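You operate a simulated robot arm through the tools that you are given. There is no shell and no other tool.

You run a simulated robot arm. Do the job below in one go: nothing can be reset, and whatever is moved stays where it is left.

## Task
Put the levelling foot and the castor away in the top drawer and shut it. Set down upright: levelling foot, castor.
Where things are to end (x, y in the base frame): levelling foot within 0.06 m of [0.96, -0.15]; castor within 0.06 m of [0.79, -0.31].

Only the result counts: the job must be done as asked and must still hold three seconds after the hand-in. Knocking over, shifting, dropping, spilling or breaking anything else fails it.

## Robot
A 7-joint arm with a three-finger gripper, fixed in place. Base frame: the origin is at the foot of the arm, x ahead of it, y to its left, z up. Lengths are in m, angles in rad, forces in N, time in s.
With the tool pointing down near the work surface it reaches from about 0.36 to 0.9 m from the base axis. Its first joint turns from -2.897 to 2.897 rad. Payload 2.69 kg.
The TCP is the grasp point between the finger pads, 0.029 m short of the fingertips. In the tool frame z runs along the fingers and y along their closing line. Largest opening 0.12 m; the body of the gripper starts 0.078 m behind the TCP.
Orientation is told as [roll, pitch, yaw] about the base's x, y, z axes, in that order, counted from this pose: with the fingers straight down and closing along the base's y, the tool's x points along the base's -x, its y along +y and its z along -z.

## Interface
- The arm moves only by the tool drive_tool. Its argument "motion" is one flat list of numbers, 6 for each row, row after row: the shift along the tool's x, y, z in m, then the turn, a rotation vector about the tool's x, y, z in rad. In form: [dx, dy, dz, wx, wy, wz, dx, dy, dz, wx, wy, wz, ...]. A call has 1 to 20 rows; each row is the pose to reach, as a shift and turn from the pose commanded when the call began, along the tool's axes at that moment. "hand" is the opening, from 0 (shut) to 1 (fully open), set as the call begins (left out, the last holds). Each row takes 0.2 s and may step no farther than 0.05 m and 0.15 rad from the row before; otherwise, or with a gripper value out of range, the whole call is refused. Where a pose cannot be reached the arm comes as near as it can. A force on the tool above 50 N (or 10 N above the force at the start of the call, whichever is more), or a blocked arm, ends the call early, and 0.2 s more pass. The fingers move at their own pace and stop on an object; they squeeze with about 31 N. The grip force told is the motor's: it shows also when the fingers shut on nothing. Time passes only in rows, and 0.2 s behind the last, so rows that repeat a pose let the fingers close. It gives the time, the measured TCP pose, the force on the tool (base axes), the opening and the grip force at its end, in the units of the frame above (readings bear some noise), with the torque about the TCP (base axes, N m) and any sound that the robot's microphone picked up.
- Cameras (640 x 400 px; columns grow to the right, rows downward): "scene" is fixed at [0.0511, 0.656, 1.3516]; the picture's right is [-0.72, -0.70, 0.00], its down [-0.26, 0.27, -0.93] and it looks along [0.65, -0.67, -0.37] (base axes); focal length 327 px, centre (320, 200). "wrist" rides on the gripper at [0.063, 0, -0.104] in the tool frame; the picture's right is [0.00, 1.00, 0.00], its down [-0.83, 0.00, -0.56] and it looks along [-0.56, 0.00, 0.83] (tool axes); focal length 275 px, centre (320, 200). There is no depth. A picture from a camera that has moved, and an enlarged one, comes with that camera's place and axes in the base frame and with its lens. The place of the scene camera against the robot may be out by one fixed shift of up to 0.012 m in any direction.
- camera(camera): a new picture of that camera. The clock stands still meanwhile.
- lift_body(by): slides the trunk up (or, below 0, down) by that many m; the arm rides with it, the base frame stays. It gives what a move gives, with no picture.
- zoom(camera, box): a new picture of the part [left, top, right, bottom] of that camera's present view, enlarged. The clock stands still meanwhile.
- finish_job(): hands the job in; it is judged then, once.

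Nothing tells you positions but the pictures and the camera data. Unless the task says otherwise, let go and move clear before handing in.

The tools are called after "Call:" as name(argument=value, ...) on one line, values as JSON. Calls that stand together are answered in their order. drive_tool: Moves the arm, as the interface text tells. Its arguments: {"type":"object","properties":{"motion":{"type":"array","items":{"type":"number"}},"hand":{"type":"number"}},"required":["motion"]} The other tools are called the same way: lift_body (by) slides the trunk up or down; camera (camera) takes a picture; zoom (camera, box) takes an enlarged picture of a part of a camera's view; finish_job () hands the job in.

At the start:

```text
time: 0.0
ee_pos: [0.4969, -0.0419, 1.0792]
tool_rot: [0.002, -0.001, 0.0]
wrist_force: [0.6, -0.2, 0.2]
wrist_torque: [0.03, 0.01, -0.02]
gripper_width: 0.1199
grip_force: 0.0
trunk travel left (down, up): [-0.575, 0.038]
```

scene: 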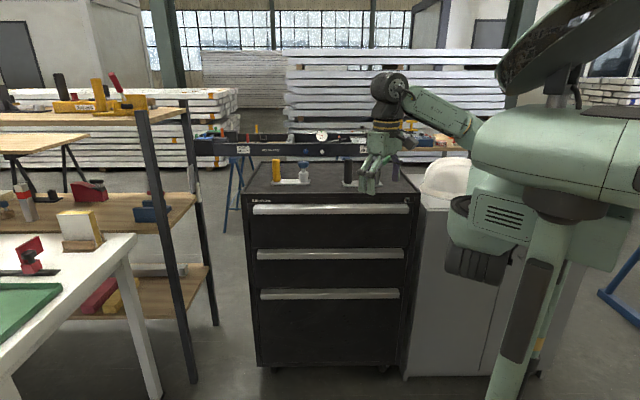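
wrist: 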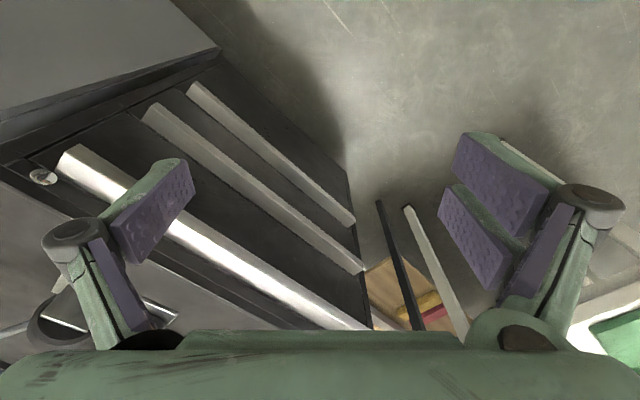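

I see a black drawer cabinet ahead of the arm with several small objects on its top, and the top drawer is shut. I'll take closer pictures to identify the levelling foot and the castor.

Call:
zoom(camera="scene", box=[230, 130, 430, 255])

Call:
zoom(camera="scene", box=[255, 145, 335, 195])

Call:
zoom(camera="scene", box=[325, 145, 425, 208])

```text
3.20 times, centred on (330, 192) of scene
camera zoom: at [0.0511, 0.656, 1.3516], right [-0.72, -0.7, 0.0], down [-0.26, 0.27, -0.93], along [0.65, -0.67, -0.37], focal length 1045 px, centre (288, 224)
```

zoom: 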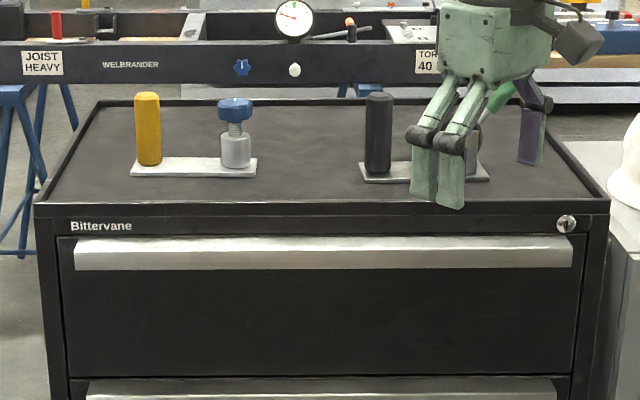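

```text
8.00 times, centred on (295, 170) of scene
camera zoom: at [0.0511, 0.656, 1.3516], right [-0.72, -0.7, 0.0], down [-0.26, 0.27, -0.93], along [0.65, -0.67, -0.37], focal length 2614 px, centre (520, 440)
```

zoom: 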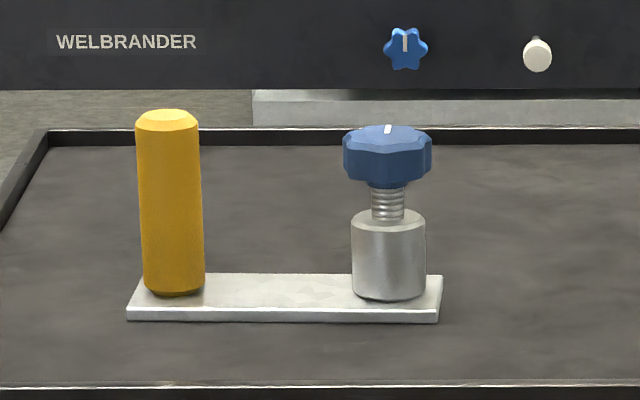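

```text
6.35 times, centred on (375, 176) of scene
camera zoom: at [0.0511, 0.656, 1.3516], right [-0.72, -0.7, 0.0], down [-0.26, 0.27, -0.93], along [0.65, -0.67, -0.37], focal length 2074 px, centre (-29, 349)
```

zoom: 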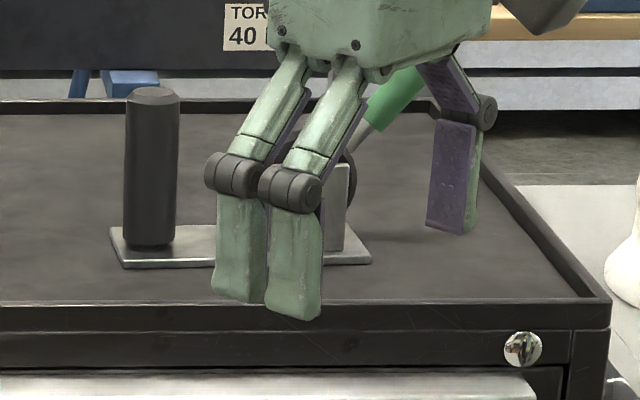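

The cabinet front faces diagonally toward the base-frame direction (-0.7, 0.7). On its top are two plate-mounted pieces: a yellow post with a blue knob, and a black post with something behind the gripper. I'll turn the tool 45° so the wrist camera faces the cabinet and look again.

Call:
drive_tool(motion=[0, 0, -0.02, 0, 0, 0.13, 0, 0, -0.04, 0, 0, 0.26, 0, 0, -0.06, 0, 0, 0.39, 0, 0, -0.08, 0, 0, 0.52, 0, 0, -0.1, 0, 0, 0.65, 0, 0, -0.12, 0, 0, 0.785], hand=1)

Call:
camera(camera="wrist")

Call:
camera(camera="scene")

```text
time: 1.4
ee_pos: [0.5013, -0.046, 1.1546]
tool_rot: [0.073, 0.095, -0.739]
wrist_force: [0.3, 0.1, 0.1]
wrist_torque: [0.02, 0.0, 0.02]
gripper_width: 0.12
grip_force: 0.0
out of reach, approached as far as the arm can: row 5, 6
trunk travel left (down, up): [-0.575, 0.038]
```

```text
taken
camera wrist: at [0.4569, -0.0168, 1.263], right [0.67, 0.74, 0.07], down [0.63, -0.62, 0.47], along [0.39, -0.27, -0.88], focal length 275 px, centre (320, 200)
```

wrist: 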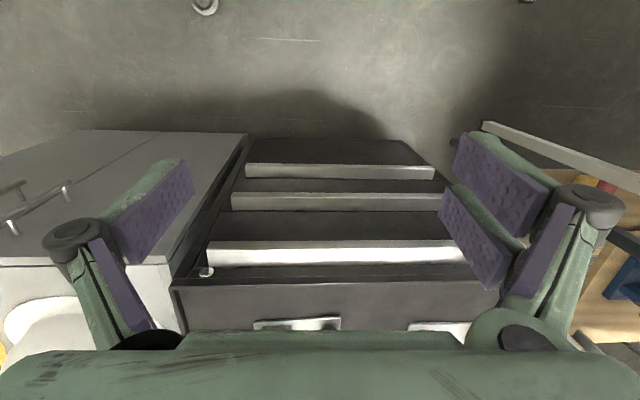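

```text
taken
```

scene: 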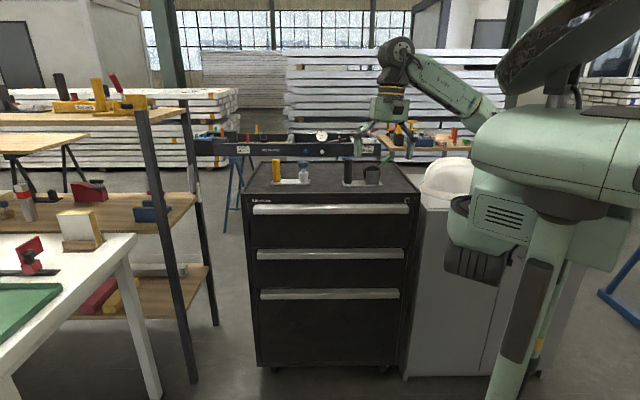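

The castor piece is now uncovered in the scene view, and the arm is at the upper end of its reach. I'll zoom in on the cabinet top.

Call:
zoom(camera="scene", box=[330, 145, 410, 195])

Call:
zoom(camera="scene", box=[235, 140, 435, 265])

Call:
zoom(camera="wrist", box=[150, 200, 500, 360])

```text
8.00 times, centred on (370, 170) of scene
camera zoom: at [0.0511, 0.656, 1.3516], right [-0.72, -0.7, 0.0], down [-0.26, 0.27, -0.93], along [0.65, -0.67, -0.37], focal length 2614 px, centre (-80, 440)
```

zoom: 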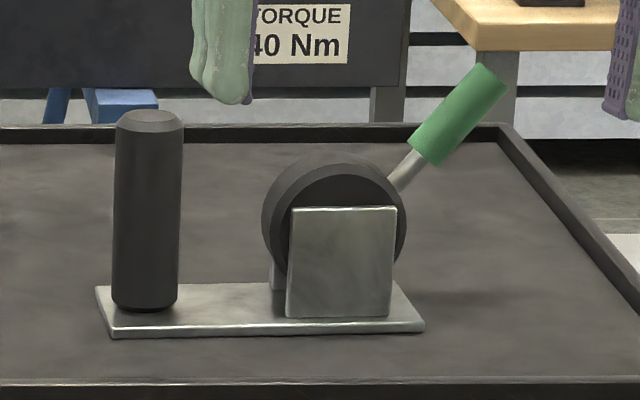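

```text
3.20 times, centred on (335, 202) of scene
camera zoom: at [0.0511, 0.656, 1.3516], right [-0.72, -0.7, 0.0], down [-0.26, 0.27, -0.93], along [0.65, -0.67, -0.37], focal length 1045 px, centre (272, 192)
```

zoom: 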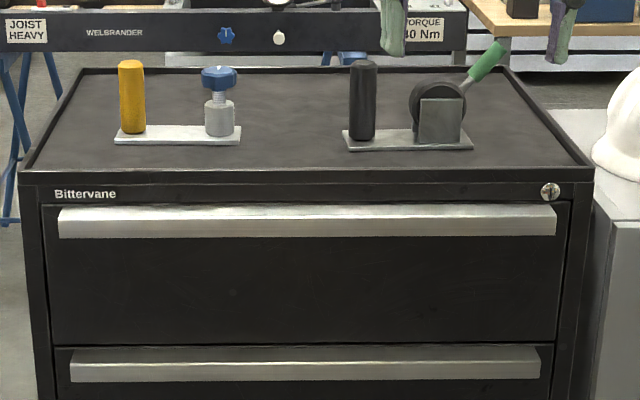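

```text
1.83 times, centred on (325, 280) of wrist
camera zoom: at [0.4569, -0.0168, 1.263], right [0.67, 0.74, 0.07], down [0.63, -0.62, 0.47], along [0.39, -0.27, -0.88], focal length 503 px, centre (311, 54)
```

zoom: 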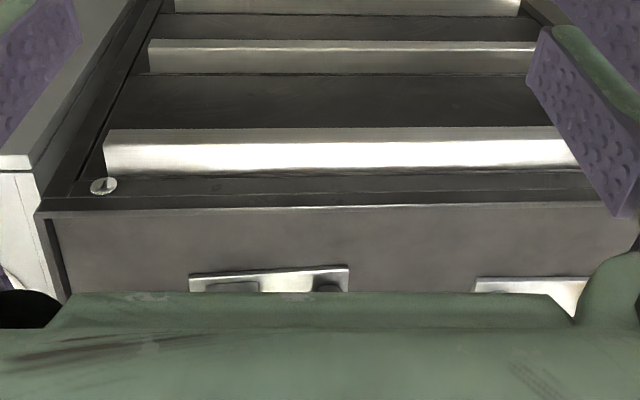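

Two pieces stand on the top, which is at about z 0.95: the levelling foot (yellow post, blue knob) around (0.95, -0.11) and the castor (black post, wheel, green lever) around (0.74, -0.28). The top drawer handle's middle is near (0.73, -0.09, 0.92). I'll bring the wrist camera close to see the handle's shape.

Call:
drive_tool(motion=[-0.004, 0.025, 0.03, 0, 0, 0, -0.009, 0.05, 0.06, 0, 0, 0, -0.013, 0.075, 0.09, 0, 0, 0, -0.018, 0.1, 0.12, 0, 0, 0, -0.022, 0.123, 0.149, 0, 0, 0])

Call:
camera(camera="wrist")

Call:
camera(camera="scene")

```text
time: 2.6
ee_pos: [0.5963, 0.0302, 1.014]
tool_rot: [0.003, -0.001, -0.787]
wrist_force: [0.2, 0.9, 0.2]
wrist_torque: [0.01, -0.01, 0.01]
gripper_width: 0.1203
grip_force: 0.1
trunk travel left (down, up): [-0.575, 0.038]
```

```text
taken
camera wrist: at [0.5519, 0.0739, 1.1192], right [0.7, 0.71, 0.0], down [0.59, -0.59, 0.56], along [0.4, -0.39, -0.83], focal length 275 px, centre (320, 200)
```

wrist: 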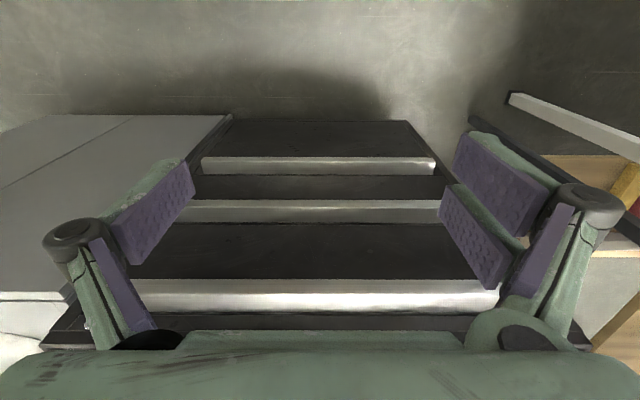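

```text
taken
```

scene: 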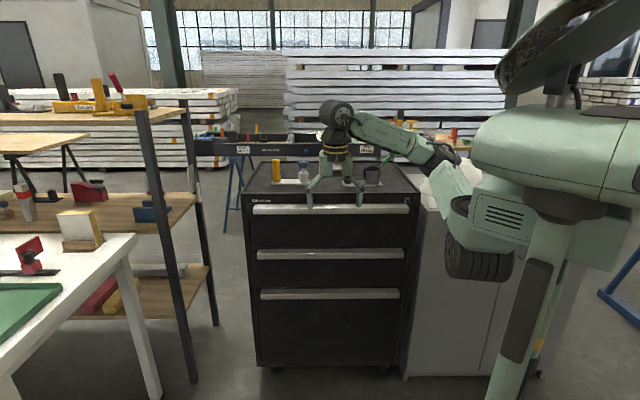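

The arm is now in front of the cabinet at the expected pose. I'll zoom in on the handle and top edge in the wrist view.

Call:
zoom(camera="wrist", box=[150, 180, 480, 340])

Call:
zoom(camera="scene", box=[240, 185, 340, 248])

Call:
zoom(camera="scene", box=[370, 185, 430, 223])

```text
1.94 times, centred on (315, 260) of wrist
camera zoom: at [0.5519, 0.0739, 1.1192], right [0.7, 0.71, 0.0], down [0.59, -0.59, 0.56], along [0.4, -0.39, -0.83], focal length 534 px, centre (330, 84)
```

zoom: 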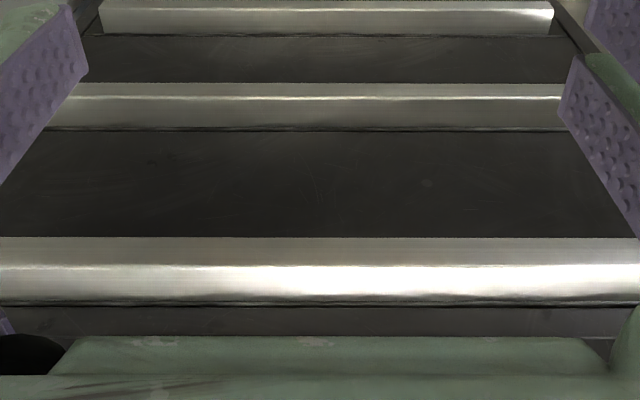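

```text
6.35 times, centred on (290, 216) of scene
camera zoom: at [0.0511, 0.656, 1.3516], right [-0.72, -0.7, 0.0], down [-0.26, 0.27, -0.93], along [0.65, -0.67, -0.37], focal length 2074 px, centre (510, 95)
```

zoom: 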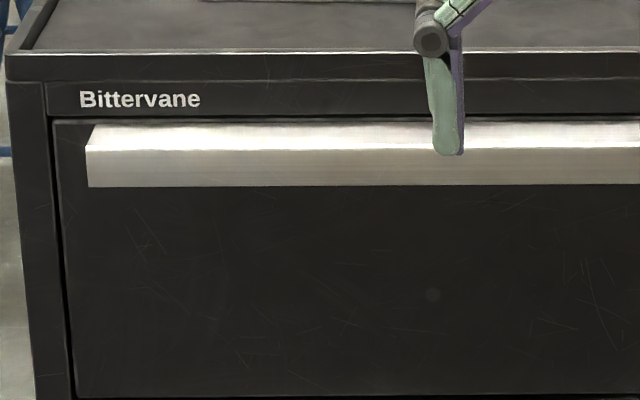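

```text
10.53 times, centred on (400, 204) of scene
camera zoom: at [0.0511, 0.656, 1.3516], right [-0.72, -0.7, 0.0], down [-0.26, 0.27, -0.93], along [0.65, -0.67, -0.37], focal length 3439 px, centre (-522, 158)
```

zoom: 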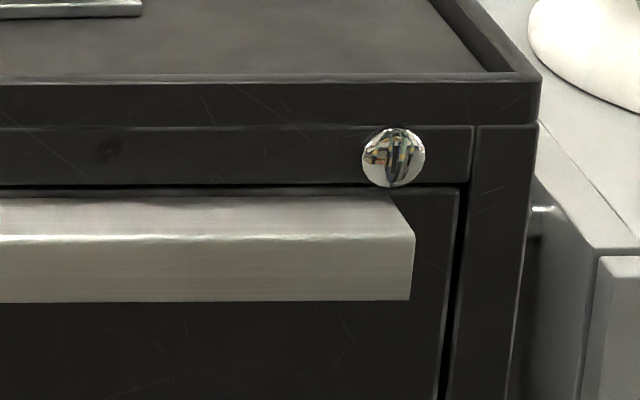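

The cabinet is turned 45° in the base frame. By triangulation the handle bar is centred at about (0.755, -0.124), spans z 0.88–0.90, and stands about 0.045 proud of the face. I'll pinch it top and bottom with the tool horizontal, so first I turn the tool about its own axis.

Call:
drive_tool(motion=[0, 0, 0, 0, 0, -0.143, 0, 0, 0, 0, 0, -0.286, 0, 0, 0, 0, 0, -0.429, 0, 0, 0, 0, 0, -0.572, 0, 0, 0, 0, 0, -0.715, 0, 0, 0, 0, 0, -0.858, 0, 0, 0, 0, 0, -1.0, 0, 0, 0, 0, 0, -1.143, 0, 0, 0, 0, 0, -1.286, 0, 0, 0, 0, 0, -1.429, 0, 0, 0, 0, 0, -1.571])

```text
time: 5.0
ee_pos: [0.5967, 0.0309, 1.0174]
tool_rot: [0.0, -0.001, 0.787]
wrist_force: [0.0, 0.5, -0.1]
wrist_torque: [-0.01, 0.01, 0.01]
gripper_width: 0.12
grip_force: 0.0
trunk travel left (down, up): [-0.575, 0.038]
```

The tool is now turned with its closing line across the cabinet face. Next I tilt it to horizontal so the fingers point at the drawer.

Call:
drive_tool(motion=[0, 0, 0, 0.143, 0, 0, 0, 0, 0, 0.286, 0, 0, 0, 0, 0, 0.429, 0, 0, 0, 0, 0, 0.572, 0, 0, 0, 0, 0, 0.715, 0, 0, 0, 0, 0, 0.858, 0, 0, 0, 0, 0, 1.0, 0, 0, 0, 0, 0, 1.143, 0, 0, 0, 0, 0, 1.286, 0, 0, 0, 0, 0, 1.429, 0, 0, 0, 0, 0, 1.571, 0, 0])

Call:
camera(camera="wrist")

Call:
camera(camera="scene")

```text
time: 7.4
ee_pos: [0.709, -0.0846, 0.9762]
tool_rot: [-1.533, 0.002, 0.811]
wrist_force: [0.1, -0.4, -0.3]
wrist_torque: [-0.02, -0.04, -0.04]
gripper_width: 0.1199
grip_force: 0.2
out of reach, approached as far as the arm can: row 7, 8, 9, 10, 11
trunk travel left (down, up): [-0.575, 0.038]
```

```text
taken
camera wrist: at [0.5899, -0.0576, 0.98], right [-0.03, 0.02, -1.0], down [0.17, 0.99, 0.02], along [0.98, -0.17, -0.03], focal length 275 px, centre (320, 200)
```

wrist: 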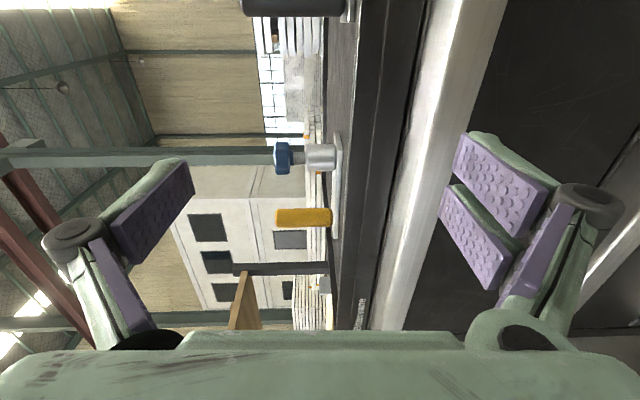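

```text
taken
```

scene: 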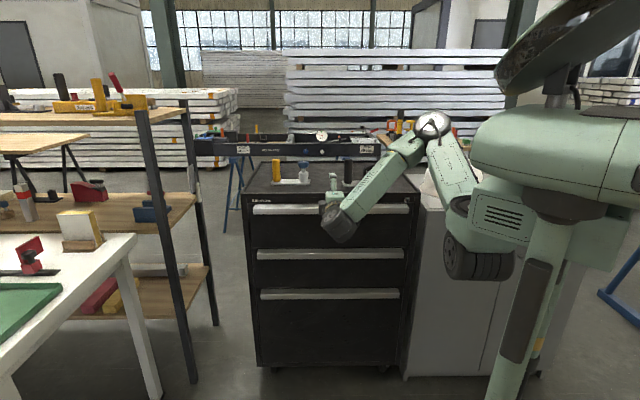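

The tilt worked, but with the trunk this high the arm could not keep its place and slid toward the cabinet (TCP now 0.06 short of the handle). A lower trunk should give a better wrist posture, so I'll back off and partly undo the tilt before lowering it.

Call:
drive_tool(motion=[0, 0, -0.025, -0.14, 0, 0, 0, 0, -0.05, -0.28, 0, 0, 0, 0, -0.075, -0.42, 0, 0, 0, 0, -0.1, -0.56, 0, 0, 0, 0, -0.125, -0.7, 0, 0])

Call:
lift_body(by=-0.2)

Call:
camera(camera="scene")

```text
time: 8.6
ee_pos: [0.6166, -0.0017, 0.9779]
tool_rot: [-0.867, 0.001, 0.784]
wrist_force: [-0.4, -0.6, -0.4]
wrist_torque: [-0.01, -0.01, 0.05]
gripper_width: 0.1201
grip_force: 0.1
trunk travel left (down, up): [-0.575, 0.038]
```

```text
time: 10.8
ee_pos: [0.6194, -0.0016, 0.7788]
tool_rot: [-0.87, -0.001, 0.786]
wrist_force: [-0.5, 1.1, 0.5]
wrist_torque: [0.02, -0.02, 0.0]
gripper_width: 0.1201
grip_force: 0.1
trunk travel left (down, up): [-0.375, 0.238]
```

```text
taken
```

scene: 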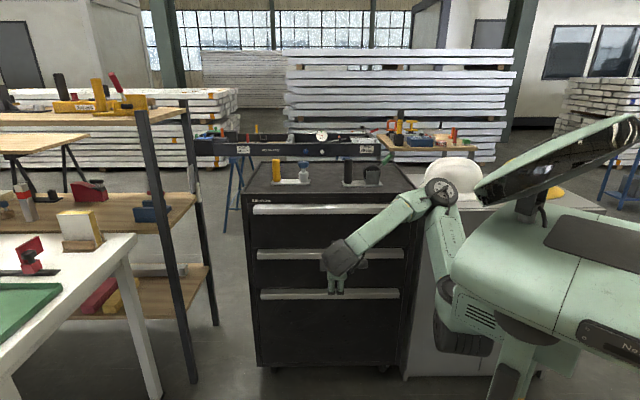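

The trunk is down 0.2 m and the arm is clear of everything. I'll now raise the TCP to handle height and tilt to horizontal, staying 0.15 m short of the handle.

Call:
drive_tool(motion=[-0.002, -0.0214, -0.0103, 0.14, 0, 0, -0.004, -0.043, -0.0205, 0.28, 0, 0, -0.006, -0.064, -0.0308, 0.42, 0, 0, -0.008, -0.0856, -0.041, 0.56, 0, 0, -0.01, -0.107, -0.0513, 0.701, 0, 0])

Call:
camera(camera="wrist")

Call:
camera(camera="scene")

```text
time: 12.0
ee_pos: [0.6961, -0.0853, 0.9036]
tool_rot: [-1.566, 0.0, 0.806]
wrist_force: [-0.1, 0.5, 0.5]
wrist_torque: [-0.02, -0.02, 0.02]
gripper_width: 0.1201
grip_force: 0.0
out of reach, approached as far as the arm can: row 2, 3, 4, 5
trunk travel left (down, up): [-0.375, 0.238]
```

```text
taken
camera wrist: at [0.577, -0.0588, 0.904], right [-0.01, 0.0, -1.0], down [0.17, 0.98, 0.0], along [0.98, -0.17, -0.01], focal length 275 px, centre (320, 200)
```

wrist: 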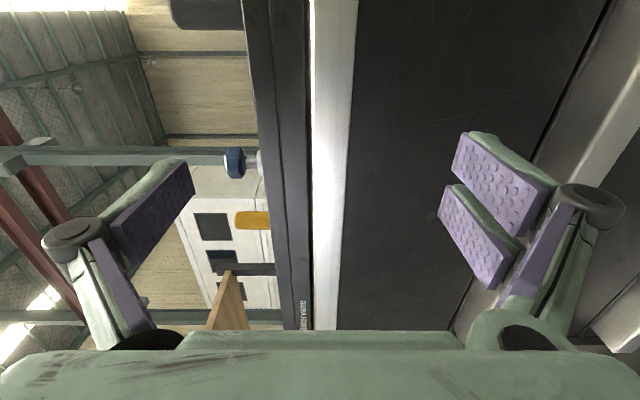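

```text
taken
```

scene: 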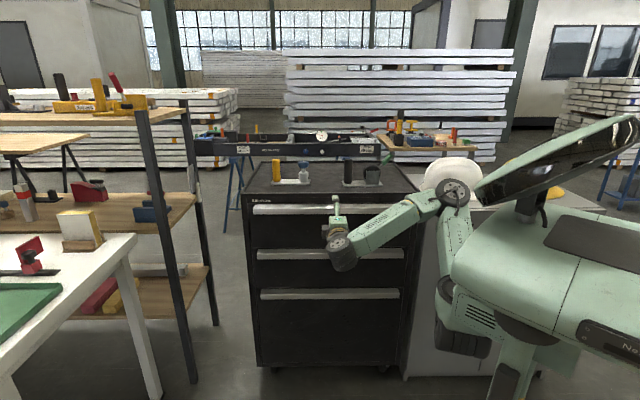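

The same limit holds: horizontal, the TCP can come back only to about 0.07 m before the handle. So I plan to pinch, pull the drawer open by about 0.07 m, then hook the front panel from above with the tool down. I'll check the handle's height first.

Call:
zoom(camera="wrist", box=[230, 60, 430, 330])

Call:
zoom(camera="scene", box=[300, 180, 380, 280])

```text
1.48 times, centred on (330, 195) of wrist
camera zoom: at [0.577, -0.0588, 0.904], right [-0.01, 0.0, -1.0], down [0.17, 0.98, 0.0], along [0.98, -0.17, -0.01], focal length 408 px, centre (305, 207)
```

zoom: 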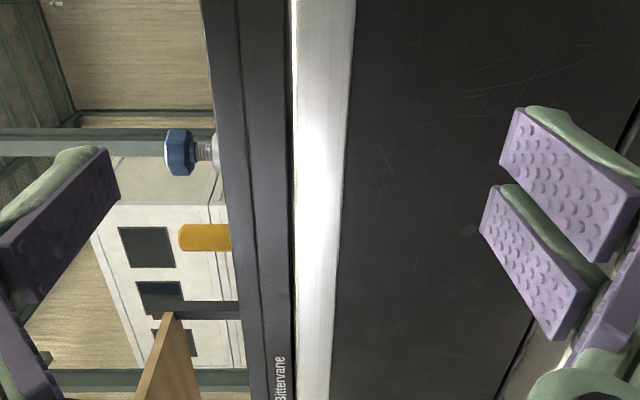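

```text
4.00 times, centred on (340, 230) of scene
camera zoom: at [0.0511, 0.656, 1.3516], right [-0.72, -0.7, 0.0], down [-0.26, 0.27, -0.93], along [0.65, -0.67, -0.37], focal length 1307 px, centre (240, 80)
```

zoom: 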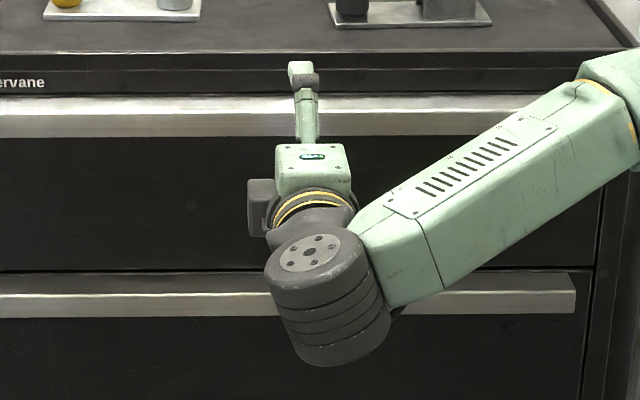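

The handle spans z 0.880–0.907, so its centre is at about 0.893. I'll lower by 0.011, advance 0.076, then close on it.

Call:
drive_tool(motion=[0, 0.0106, 0.005, 0, 0, 0, 0, 0.0106, 0.03, 0, 0, 0, 0, 0.0106, 0.055, 0, 0, 0, 0, 0.0106, 0.076, 0, 0, 0], hand=1)

Call:
camera(camera="wrist")

Call:
zoom(camera="scene", box=[290, 160, 390, 260])

```text
time: 13.0
ee_pos: [0.7469, -0.1419, 0.8926]
tool_rot: [-1.572, -0.002, 0.787]
wrist_force: [0.8, 0.5, -0.1]
wrist_torque: [-0.01, 0.01, -0.01]
gripper_width: 0.1198
grip_force: 0.1
trunk travel left (down, up): [-0.375, 0.238]
```

```text
taken
camera wrist: at [0.6291, -0.1129, 0.8928], right [0.0, 0.0, -1.0], down [0.19, 0.98, 0.0], along [0.98, -0.19, 0.0], focal length 275 px, centre (320, 200)
```

wrist: 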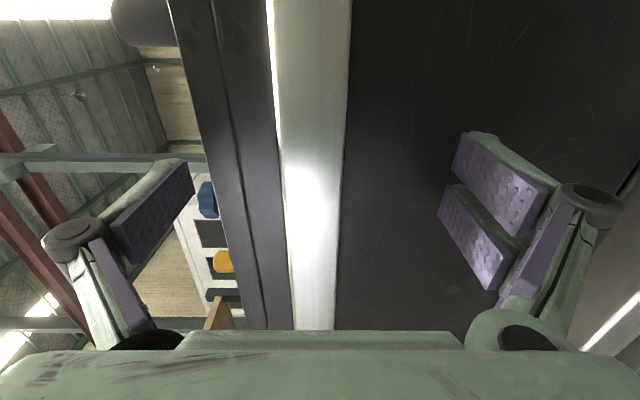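

```text
4.00 times, centred on (340, 210) of scene
camera zoom: at [0.0511, 0.656, 1.3516], right [-0.72, -0.7, 0.0], down [-0.26, 0.27, -0.93], along [0.65, -0.67, -0.37], focal length 1307 px, centre (240, 160)
```

zoom: 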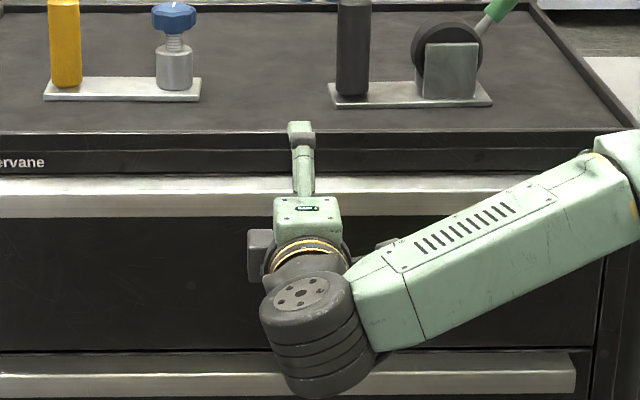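

The fingers straddle the handle, with its centre at about z 0.896. I'll shift up by 0.003 and close.

Call:
drive_tool(motion=[0, -0.003, 0.002, 0, 0, 0, 0, -0.003, 0.002, 0, 0, 0, 0, -0.003, 0.002, 0, 0, 0, 0, -0.003, 0.002, 0, 0, 0, 0, -0.003, 0.002, 0, 0, 0, 0, -0.003, 0.002, 0, 0, 0, 0, -0.003, 0.002, 0, 0, 0, 0, -0.003, 0.002, 0, 0, 0], hand=0)

Call:
camera(camera="wrist")

```text
time: 14.1
ee_pos: [0.7459, -0.1361, 0.8952]
tool_rot: [-1.569, 0.003, 0.801]
wrist_force: [-45.3, 33.6, -8.4]
wrist_torque: [0.43, 0.18, -1.16]
gripper_width: 0.0645
grip_force: 24.6
trunk travel left (down, up): [-0.375, 0.238]
stopped in row 5: the force on the tool passed its limit at 53 N (the readings are from after the stop); the commanded pose is now the measured one
```

```text
taken
camera wrist: at [0.627, -0.1084, 0.8964], right [-0.01, 0.0, -1.0], down [0.18, 0.98, -0.01], along [0.98, -0.18, -0.01], focal length 275 px, centre (320, 200)
```

wrist: 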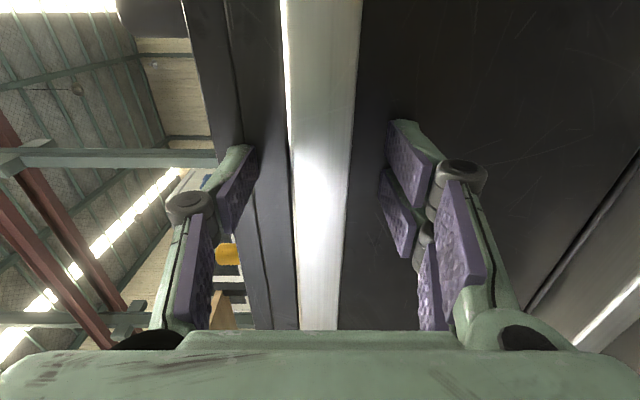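

The fingertips pressed against the drawer face while closing, so the face is a little nearer than I estimated. I'll back off about 0.009 and finish closing.

Call:
drive_tool(motion=[0, 0, -0.009, 0, 0, 0, 0, 0, -0.009, 0, 0, 0, 0, 0, -0.009, 0, 0, 0, 0, 0, -0.009, 0, 0, 0, 0, 0, -0.009, 0, 0, 0, 0, 0, -0.009, 0, 0, 0], hand=0)

Call:
camera(camera="wrist")

```text
time: 15.5
ee_pos: [0.7427, -0.1351, 0.8965]
tool_rot: [-1.574, 0.0, 0.791]
wrist_force: [15.1, 8.3, 15.5]
wrist_torque: [-1.11, -0.78, -0.66]
gripper_width: 0.023
grip_force: 45.3
trunk travel left (down, up): [-0.375, 0.238]
```

```text
taken
camera wrist: at [0.6239, -0.1064, 0.8965], right [0.0, 0.0, -1.0], down [0.19, 0.98, 0.0], along [0.98, -0.19, 0.0], focal length 275 px, centre (320, 200)
```

wrist: 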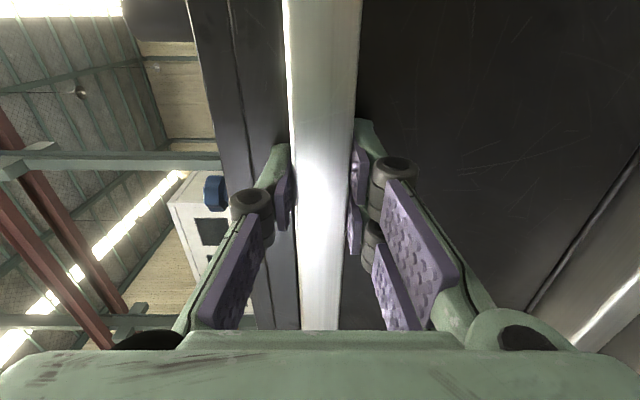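

The gripper holds the handle (width 0.023). I'll pull out slowly.

Call:
drive_tool(motion=[0, 0, -0.007, 0, 0, 0, 0, 0, -0.014, 0, 0, 0, 0, 0, -0.021, 0, 0, 0, 0, 0, -0.028, 0, 0, 0, 0, 0, -0.035, 0, 0, 0, 0, 0, -0.042, 0, 0, 0, 0, 0, -0.049, 0, 0, 0, 0, 0, -0.056, 0, 0, 0, 0, 0, -0.063, 0, 0, 0, 0, 0, -0.07, 0, 0, 0])

Call:
zoom(camera="scene", box=[230, 150, 430, 275])

```text
time: 17.7
ee_pos: [0.6972, -0.0902, 0.8967]
tool_rot: [-1.57, 0.001, 0.795]
wrist_force: [12.5, 11.0, 17.2]
wrist_torque: [-1.23, -0.96, -0.35]
gripper_width: 0.0228
grip_force: 45.1
out of reach, approached as far as the arm can: row 10
trunk travel left (down, up): [-0.375, 0.238]
```

```text
3.20 times, centred on (330, 212) of scene
camera zoom: at [0.0511, 0.656, 1.3516], right [-0.72, -0.7, 0.0], down [-0.26, 0.27, -0.93], along [0.65, -0.67, -0.37], focal length 1045 px, centre (288, 160)
```

zoom: 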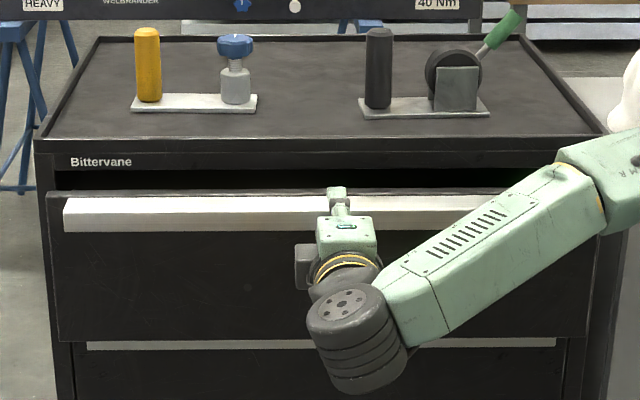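

The drawer is open about 0.063 m and the arm is at its limit in this posture. I'll release the handle and swing the tool's heading toward +x about the vertical, since that may let me re-grip and pull further.

Call:
drive_tool(motion=[0, 0, 0, 0, 0, 0, 0, 0, 0, 0, 0, 0, 0, 0, 0, 0, 0, 0, 0, 0, 0, 0, -0.13, 0, 0, 0, 0, 0, -0.26, 0, 0, 0, 0, 0, -0.39, 0, 0, 0, 0, 0, -0.52, 0, 0, 0, 0, 0, -0.65, 0, 0, 0, 0, 0, -0.785, 0], hand=0.6)

Call:
zoom(camera="scene", box=[230, 150, 430, 275])

Call:
camera(camera="wrist")

```text
time: 19.1
ee_pos: [0.7095, -0.0059, 0.8916]
tool_rot: [-1.559, 0.0, 1.358]
wrist_force: [1.1, 0.2, 0.1]
wrist_torque: [-0.01, -0.01, -0.03]
gripper_width: 0.072
grip_force: 0.1
out of reach, approached as far as the arm can: row 7
trunk travel left (down, up): [-0.375, 0.238]
stopped in row 7: the arm was blocked; the commanded pose is now the measured one
```

```text
3.20 times, centred on (330, 212) of scene
camera zoom: at [0.0511, 0.656, 1.3516], right [-0.72, -0.7, 0.0], down [-0.26, 0.27, -0.93], along [0.65, -0.67, -0.37], focal length 1045 px, centre (288, 160)
```

zoom: 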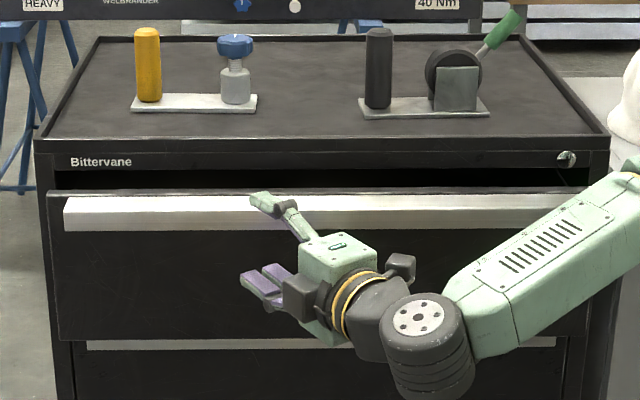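

```text
taken
camera wrist: at [0.5941, -0.0445, 0.8933], right [-0.01, 0.0, -1.0], down [-0.37, 0.93, 0.0], along [0.93, 0.37, -0.01], focal length 275 px, centre (320, 200)
```

wrist: 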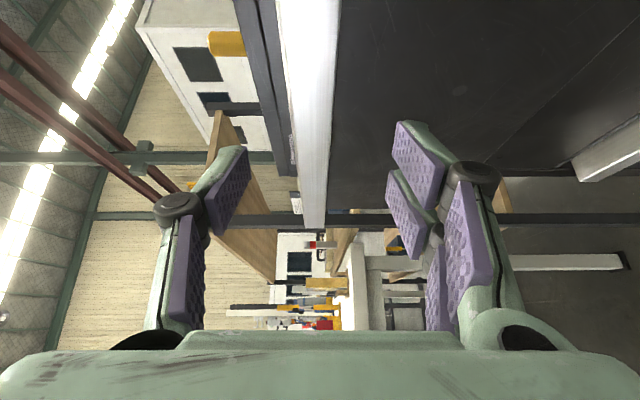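

Turning the heading carried the TCP off the handle; the drawer still stands open about 0.06 m. I'll check the whole scene before raising the trunk and returning to a tool-down pose to hook the front panel from above.

Call:
camera(camera="scene")

```text
taken
```

scene: 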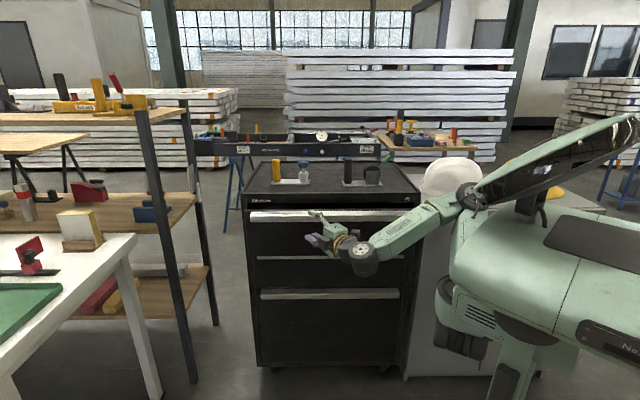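

The helmet and the pieces are undisturbed. I'll tilt the tool back toward down while backing away, then raise the trunk.

Call:
drive_tool(motion=[0, 0, -0.01, -0.14, 0, 0, 0, -0.01, -0.02, -0.28, 0, 0, 0, -0.02, -0.03, -0.42, 0, 0, 0, -0.03, -0.04, -0.56, 0, 0, 0, -0.04, -0.05, -0.7, 0, 0, 0, -0.05, -0.06, -0.84, 0, 0])

Call:
lift_body(by=0.2)

Call:
camera(camera="scene")

```text
time: 19.9
ee_pos: [0.6797, 0.0609, 0.8858]
tool_rot: [-1.212, -0.007, 1.485]
wrist_force: [-0.4, -0.7, -0.8]
wrist_torque: [-0.02, 0.0, 0.0]
gripper_width: 0.0717
grip_force: 0.2
out of reach, approached as far as the arm can: row 3
trunk travel left (down, up): [-0.375, 0.238]
stopped in row 3: the arm was blocked; the commanded pose is now the measured one
```

```text
time: 22.1
ee_pos: [0.6792, 0.0616, 1.0868]
tool_rot: [-1.213, -0.006, 1.486]
wrist_force: [0.0, 0.3, 0.4]
wrist_torque: [-0.04, 0.0, -0.01]
gripper_width: 0.0721
grip_force: 0.0
trunk travel left (down, up): [-0.575, 0.038]
```

```text
taken
```

scene: 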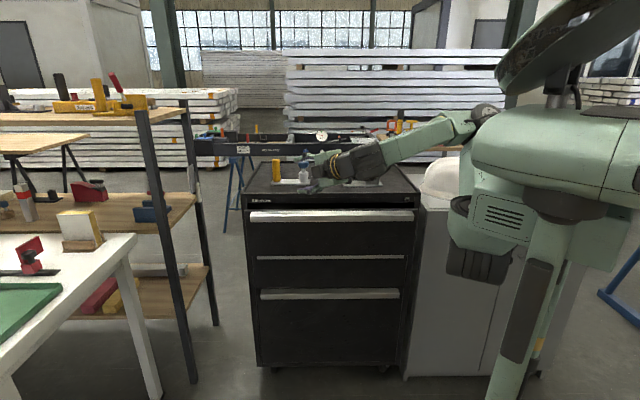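

The TCP is above the front of the cabinet with the tool tilted and heading along +x, and nothing is disturbed. I'll now bring the tool to straight down.

Call:
drive_tool(motion=[0, 0.0055, -0.005, -0.135, 0, 0, 0, 0.011, -0.01, -0.27, 0, 0, 0, 0.0165, -0.015, -0.405, 0, 0, 0, 0.022, -0.02, -0.54, 0, 0, 0, 0.0275, -0.025, -0.675, 0, 0, 0, 0.033, -0.03, -0.81, 0, 0, 0, 0.0385, -0.035, -0.945, 0, 0, 0, 0.044, -0.04, -1.08, 0, 0, 0, 0.049, -0.0455, -1.213, 0, 0])

Call:
camera(camera="scene")

```text
time: 24.1
ee_pos: [0.5367, 0.1233, 1.0252]
tool_rot: [0.0, -0.005, 1.475]
wrist_force: [1.1, 0.6, 0.3]
wrist_torque: [0.0, 0.02, 0.0]
gripper_width: 0.072
grip_force: 0.0
out of reach, approached as far as the arm can: row 1, 2, 3, 4, 5, 6, 7, 8, 9
trunk travel left (down, up): [-0.575, 0.038]
```

```text
taken
```

scene: 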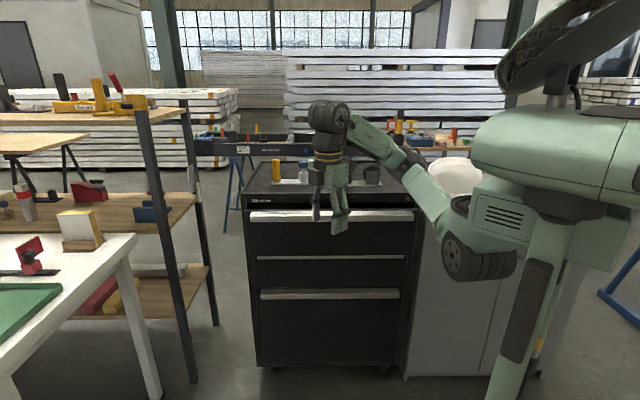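

The tool is straight down again in front of the cabinet. I'll turn it back to yaw -0.785, so its thin side faces the gap, and shut the fingers.

Call:
drive_tool(motion=[0, 0, 0, 0, 0, 0.1413, 0, 0, 0, 0, 0, 0.2825, 0, 0, 0, 0, 0, 0.4238, 0, 0, 0, 0, 0, 0.565, 0, 0, 0, 0, 0, 0.7063, 0, 0, 0, 0, 0, 0.8475, 0, 0, 0, 0, 0, 0.9888, 0, 0, 0, 0, 0, 1.13, 0, 0, 0, 0, 0, 1.2713, 0, 0, 0, 0, 0, 1.4125, 0, 0, 0, 0, 0, 1.5538, 0, 0, 0, 0, 0, 1.695, 0, 0, 0, 0, 0, 1.8363, 0, 0, 0, 0, 0, 1.9775, 0, 0, 0, 0, 0, 2.1188, 0, 0, 0, 0, 0, 2.26], hand=0)

Call:
camera(camera="wrist")

Call:
camera(camera="scene")

```text
time: 27.5
ee_pos: [0.5336, 0.1311, 1.0298]
tool_rot: [0.004, 0.003, -0.78]
wrist_force: [-0.5, -0.3, 0.0]
wrist_torque: [0.01, -0.06, 0.01]
gripper_width: 0.0
grip_force: 28.5
trunk travel left (down, up): [-0.575, 0.038]
```

```text
taken
camera wrist: at [0.4884, 0.1749, 1.1327], right [0.7, 0.71, 0.0], down [0.59, -0.58, 0.55], along [0.4, -0.39, -0.83], focal length 275 px, centre (320, 200)
```

wrist: 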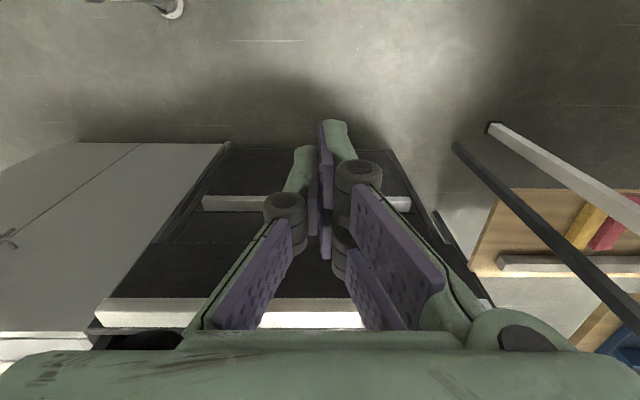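

```text
taken
```

scene: 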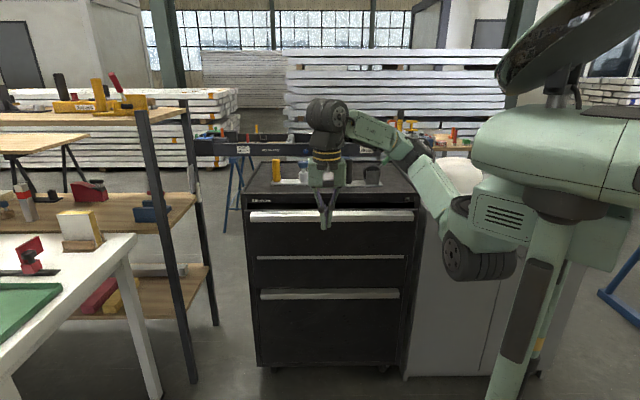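

The tool is down, shut, and at yaw -0.78. Before hooking I want to measure the gap behind the drawer front, so I'll open the fingers, move 0.15 m toward the cabinet and look.

Call:
drive_tool(motion=[-0.03, 0, 0, 0, 0, 0, -0.06, 0, 0, 0, 0, 0, -0.09, 0, 0, 0, 0, 0, -0.12, 0, 0, 0, 0, 0, -0.15, 0, 0, 0, 0, 0], hand=1)

Call:
zoom(camera="wrist", box=[160, 180, 480, 340])

Call:
zoom(camera="scene", box=[240, 180, 300, 220])

```text
time: 28.7
ee_pos: [0.642, 0.0236, 1.0259]
tool_rot: [0.004, 0.004, -0.779]
wrist_force: [0.4, 0.0, -0.2]
wrist_torque: [0.02, -0.01, 0.01]
gripper_width: 0.0902
grip_force: 0.1
trunk travel left (down, up): [-0.575, 0.038]
```

```text
2.00 times, centred on (320, 260) of wrist
camera zoom: at [0.5956, 0.0687, 1.1311], right [0.7, 0.72, 0.0], down [0.59, -0.58, 0.55], along [0.4, -0.38, -0.83], focal length 551 px, centre (320, 80)
```

zoom: 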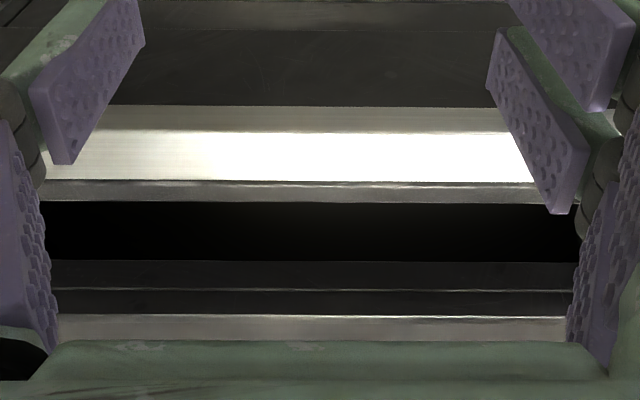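

```text
10.00 times, centred on (270, 200) of scene
camera zoom: at [0.0511, 0.656, 1.3516], right [-0.72, -0.7, 0.0], down [-0.26, 0.27, -0.93], along [0.65, -0.67, -0.37], focal length 3267 px, centre (820, 200)
```

zoom: 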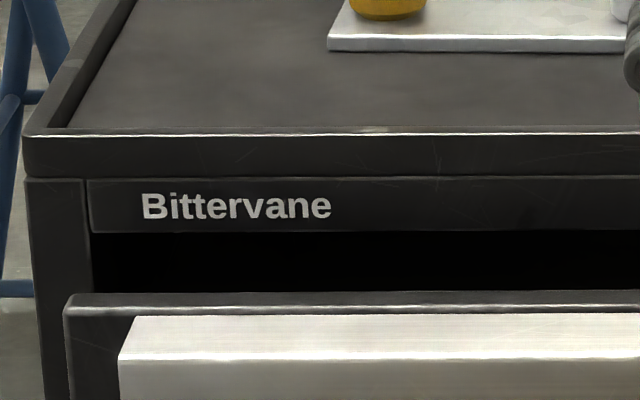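

The gap behind the front panel runs from s≈0.607 (panel inner edge) to 0.653 (cabinet rail) along the diagonal, about 0.046 m wide at z≈0.91. I'll turn to yaw +0.785 with the fingers shut, then tilt 0.55 rad so the tips can slip behind the panel below the rail.

Call:
drive_tool(motion=[0, 0, 0, 0, 0, -0.142, 0, 0, 0, 0, 0, -0.284, 0, 0, 0, 0, 0, -0.426, 0, 0, 0, 0, 0, -0.568, 0, 0, 0, 0, 0, -0.71, 0, 0, 0, 0, 0, -0.852, 0, 0, 0, 0, 0, -0.994, 0, 0, 0, 0, 0, -1.136, 0, 0, 0, 0, 0, -1.278, 0, 0, 0, 0, 0, -1.42, 0, 0, 0, 0, 0, -1.565], hand=0)

Call:
drive_tool(motion=[0, 0, 0, 0.1375, 0, 0, 0, 0, 0, 0.275, 0, 0, 0, 0, 0, 0.4125, 0, 0, 0, 0, 0, 0.55, 0, 0])

Call:
zoom(camera="scene", box=[290, 140, 390, 240])

Call:
camera(camera="wrist")

```text
time: 31.1
ee_pos: [0.64, 0.0264, 1.0265]
tool_rot: [0.001, -0.004, 0.789]
wrist_force: [-0.8, 0.8, -0.2]
wrist_torque: [-0.03, 0.01, 0.02]
gripper_width: 0.0
grip_force: 28.4
trunk travel left (down, up): [-0.575, 0.038]
```

```text
time: 32.1
ee_pos: [0.64, 0.0257, 1.0276]
tool_rot: [-0.549, -0.005, 0.788]
wrist_force: [-0.1, -0.2, 0.5]
wrist_torque: [0.0, 0.03, 0.0]
gripper_width: 0.0
grip_force: 28.9
trunk travel left (down, up): [-0.575, 0.038]
```

```text
4.00 times, centred on (340, 190) of scene
camera zoom: at [0.0511, 0.656, 1.3516], right [-0.72, -0.7, 0.0], down [-0.26, 0.27, -0.93], along [0.65, -0.67, -0.37], focal length 1307 px, centre (240, 240)
```

zoom: 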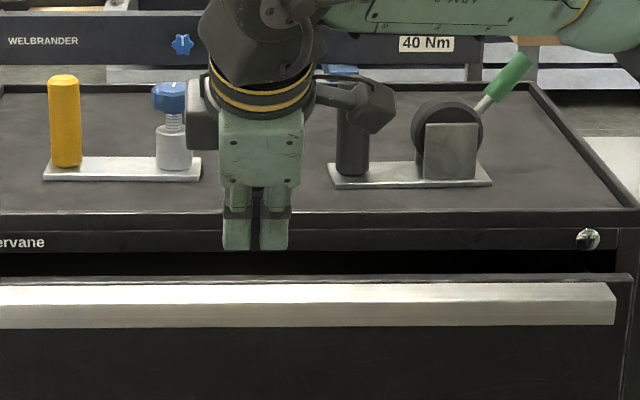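

```text
taken
camera wrist: at [0.5569, 0.0201, 1.1164], right [-0.61, 0.6, -0.52], down [0.38, 0.79, 0.47], along [0.7, 0.09, -0.71], focal length 275 px, centre (320, 200)
```

wrist: 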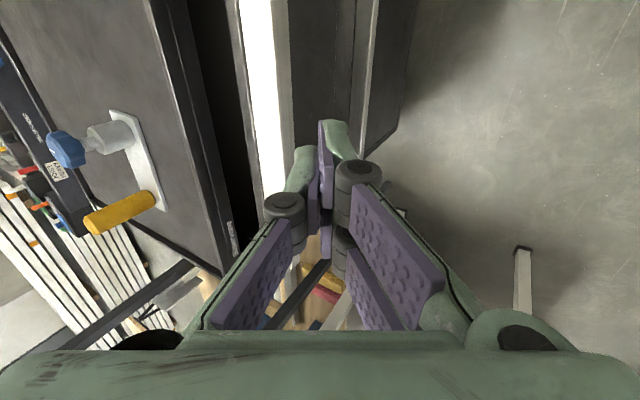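

The tool is shut, tilted 0.55, and level with the drawer's middle. I'll move to a point 0.08 m short of the gap along the finger axis and check.

Call:
drive_tool(motion=[0, -0.0211, 0.023, 0, 0, 0, 0, -0.0422, 0.046, 0, 0, 0, 0, -0.0632, 0.0691, 0, 0, 0, 0, -0.0843, 0.0921, 0, 0, 0, 0, -0.1054, 0.1151, 0, 0, 0])

Call:
zoom(camera="scene", box=[300, 150, 380, 230])

Call:
camera(camera="wrist")

```text
time: 33.3
ee_pos: [0.7393, -0.0744, 0.9848]
tool_rot: [-0.549, -0.005, 0.781]
wrist_force: [-0.7, -0.6, 0.6]
wrist_torque: [-0.01, 0.0, 0.01]
gripper_width: 0.0003
grip_force: 28.9
out of reach, approached as far as the arm can: row 5
trunk travel left (down, up): [-0.575, 0.038]
```

```text
5.00 times, centred on (340, 190) of scene
camera zoom: at [0.0511, 0.656, 1.3516], right [-0.72, -0.7, 0.0], down [-0.26, 0.27, -0.93], along [0.65, -0.67, -0.37], focal length 1633 px, centre (220, 250)
```

zoom: 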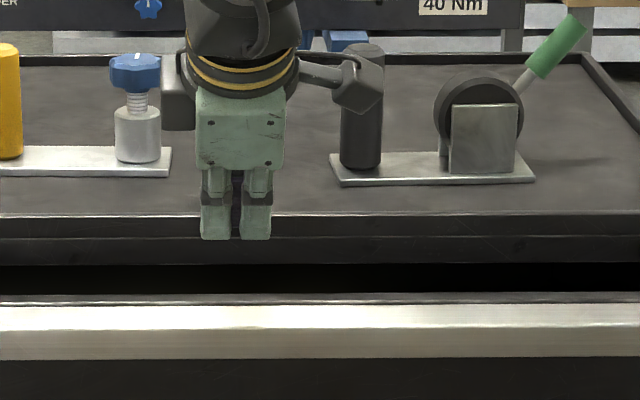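

```text
taken
camera wrist: at [0.6556, -0.0806, 1.0747], right [-0.6, 0.6, -0.52], down [0.38, 0.79, 0.48], along [0.7, 0.09, -0.71], focal length 275 px, centre (320, 200)
```

wrist: 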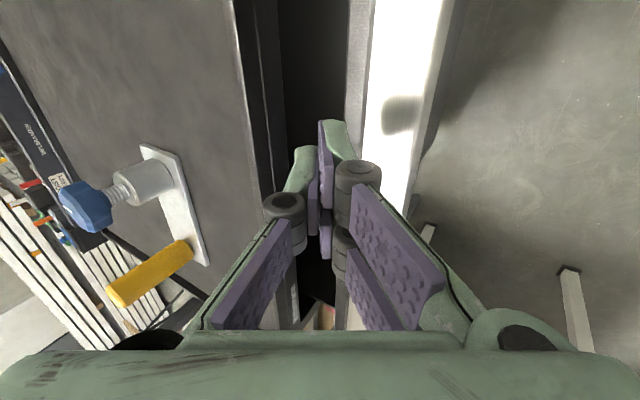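

The tips hover over the gap, but the arm is near its reach limit here. I'll slide 0.07 m along the drawer toward the base, where it has more reach, and re-align.

Call:
drive_tool(motion=[0.035, -0.004, 0.0024, 0, 0, 0, 0.07, -0.0078, 0.0048, 0, 0, 0])

Call:
camera(camera="wrist")

```text
time: 33.9
ee_pos: [0.7148, -0.102, 0.986]
tool_rot: [-0.553, -0.023, 0.764]
wrist_force: [-0.4, 0.1, -0.1]
wrist_torque: [0.0, 0.04, -0.05]
gripper_width: 0.0
grip_force: 28.3
out of reach, approached as far as the arm can: row 1, 2
trunk travel left (down, up): [-0.575, 0.038]
```

```text
taken
camera wrist: at [0.6299, -0.1072, 1.0729], right [-0.58, 0.62, -0.53], down [0.39, 0.78, 0.49], along [0.71, 0.08, -0.69], focal length 275 px, centre (320, 200)
```

wrist: 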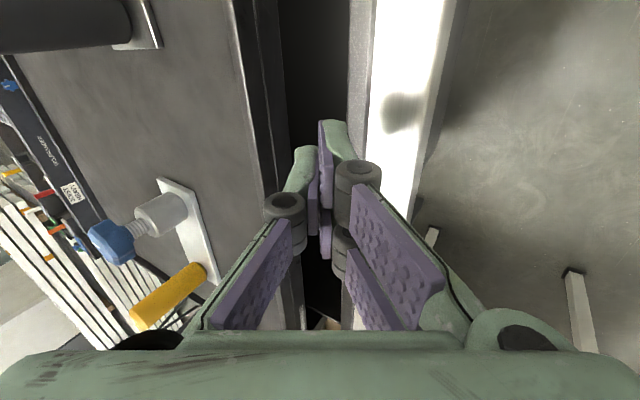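

The limit looks like a wrist joint limit near this yaw rather than distance. I'll back off slightly and roll the tool half a turn about its own axis, which gives the same finger direction from a better wrist posture.

Call:
drive_tool(motion=[0, 0, -0.015, 0, 0, 0.148, 0, 0, -0.03, 0, 0, 0.296, 0, 0, -0.045, 0, 0, 0.444, 0, 0, -0.06, 0, 0, 0.592, 0, 0, -0.06, 0, 0, 0.74, 0, 0, -0.06, 0, 0, 0.888, 0, 0, -0.06, 0, 0, 1.036, 0, 0, -0.06, 0, 0, 1.184, 0, 0, -0.06, 0, 0, 1.332, 0, 0, -0.06, 0, 0, 1.48])

Call:
drive_tool(motion=[0, 0, 0, 0, 0, 0.148, 0, 0, 0, 0, 0, 0.296, 0, 0, 0, 0, 0, 0.444, 0, 0, 0, 0, 0, 0.592, 0, 0, 0, 0, 0, 0.74, 0, 0, 0, 0, 0, 0.888, 0, 0, 0, 0, 0, 1.036, 0, 0, 0, 0, 0, 1.184, 0, 0, 0, 0, 0, 1.332, 0, 0, 0, 0, 0, 1.48, 0, 0, 0, 0, 0, 1.628, 0, 0, 0, 0, 0, 1.65])

Call:
camera(camera="scene")

Call:
camera(camera="wrist")

```text
time: 36.1
ee_pos: [0.694, -0.0771, 1.0386]
tool_rot: [-0.05, -0.544, -0.682]
wrist_force: [0.1, -0.9, -0.3]
wrist_torque: [-0.03, 0.01, 0.02]
gripper_width: 0.0
grip_force: 28.6
trunk travel left (down, up): [-0.575, 0.038]
```

```text
time: 38.7
ee_pos: [0.695, -0.0786, 1.0385]
tool_rot: [0.549, 0.0, -2.345]
wrist_force: [-0.4, -0.4, -0.4]
wrist_torque: [-0.01, 0.01, -0.01]
gripper_width: 0.0
grip_force: 28.1
trunk travel left (down, up): [-0.575, 0.038]
```

```text
taken
```

scene: 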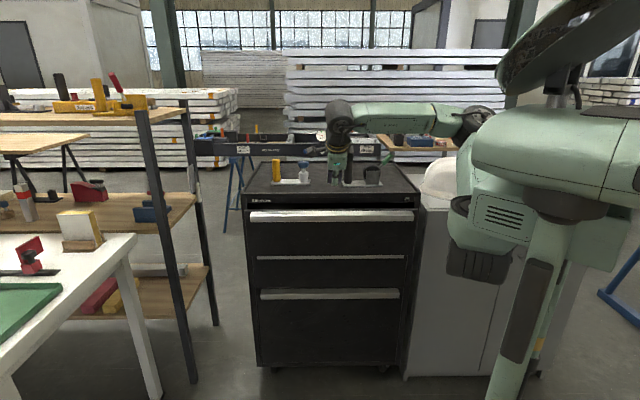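

```text
taken
camera wrist: at [0.6988, 0.0044, 1.1272], right [0.61, -0.59, 0.52], down [-0.79, -0.39, 0.48], along [-0.08, -0.7, -0.71], focal length 275 px, centre (320, 200)
```

wrist: 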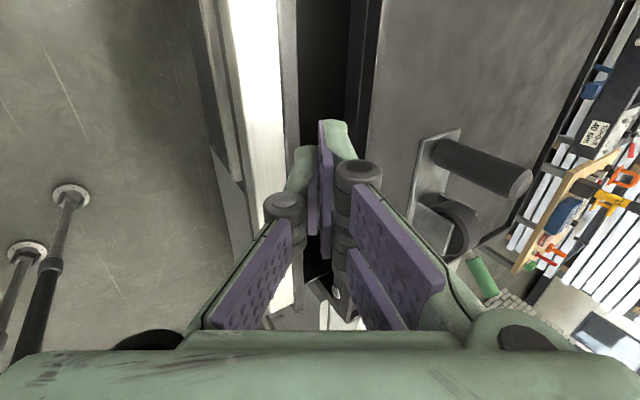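

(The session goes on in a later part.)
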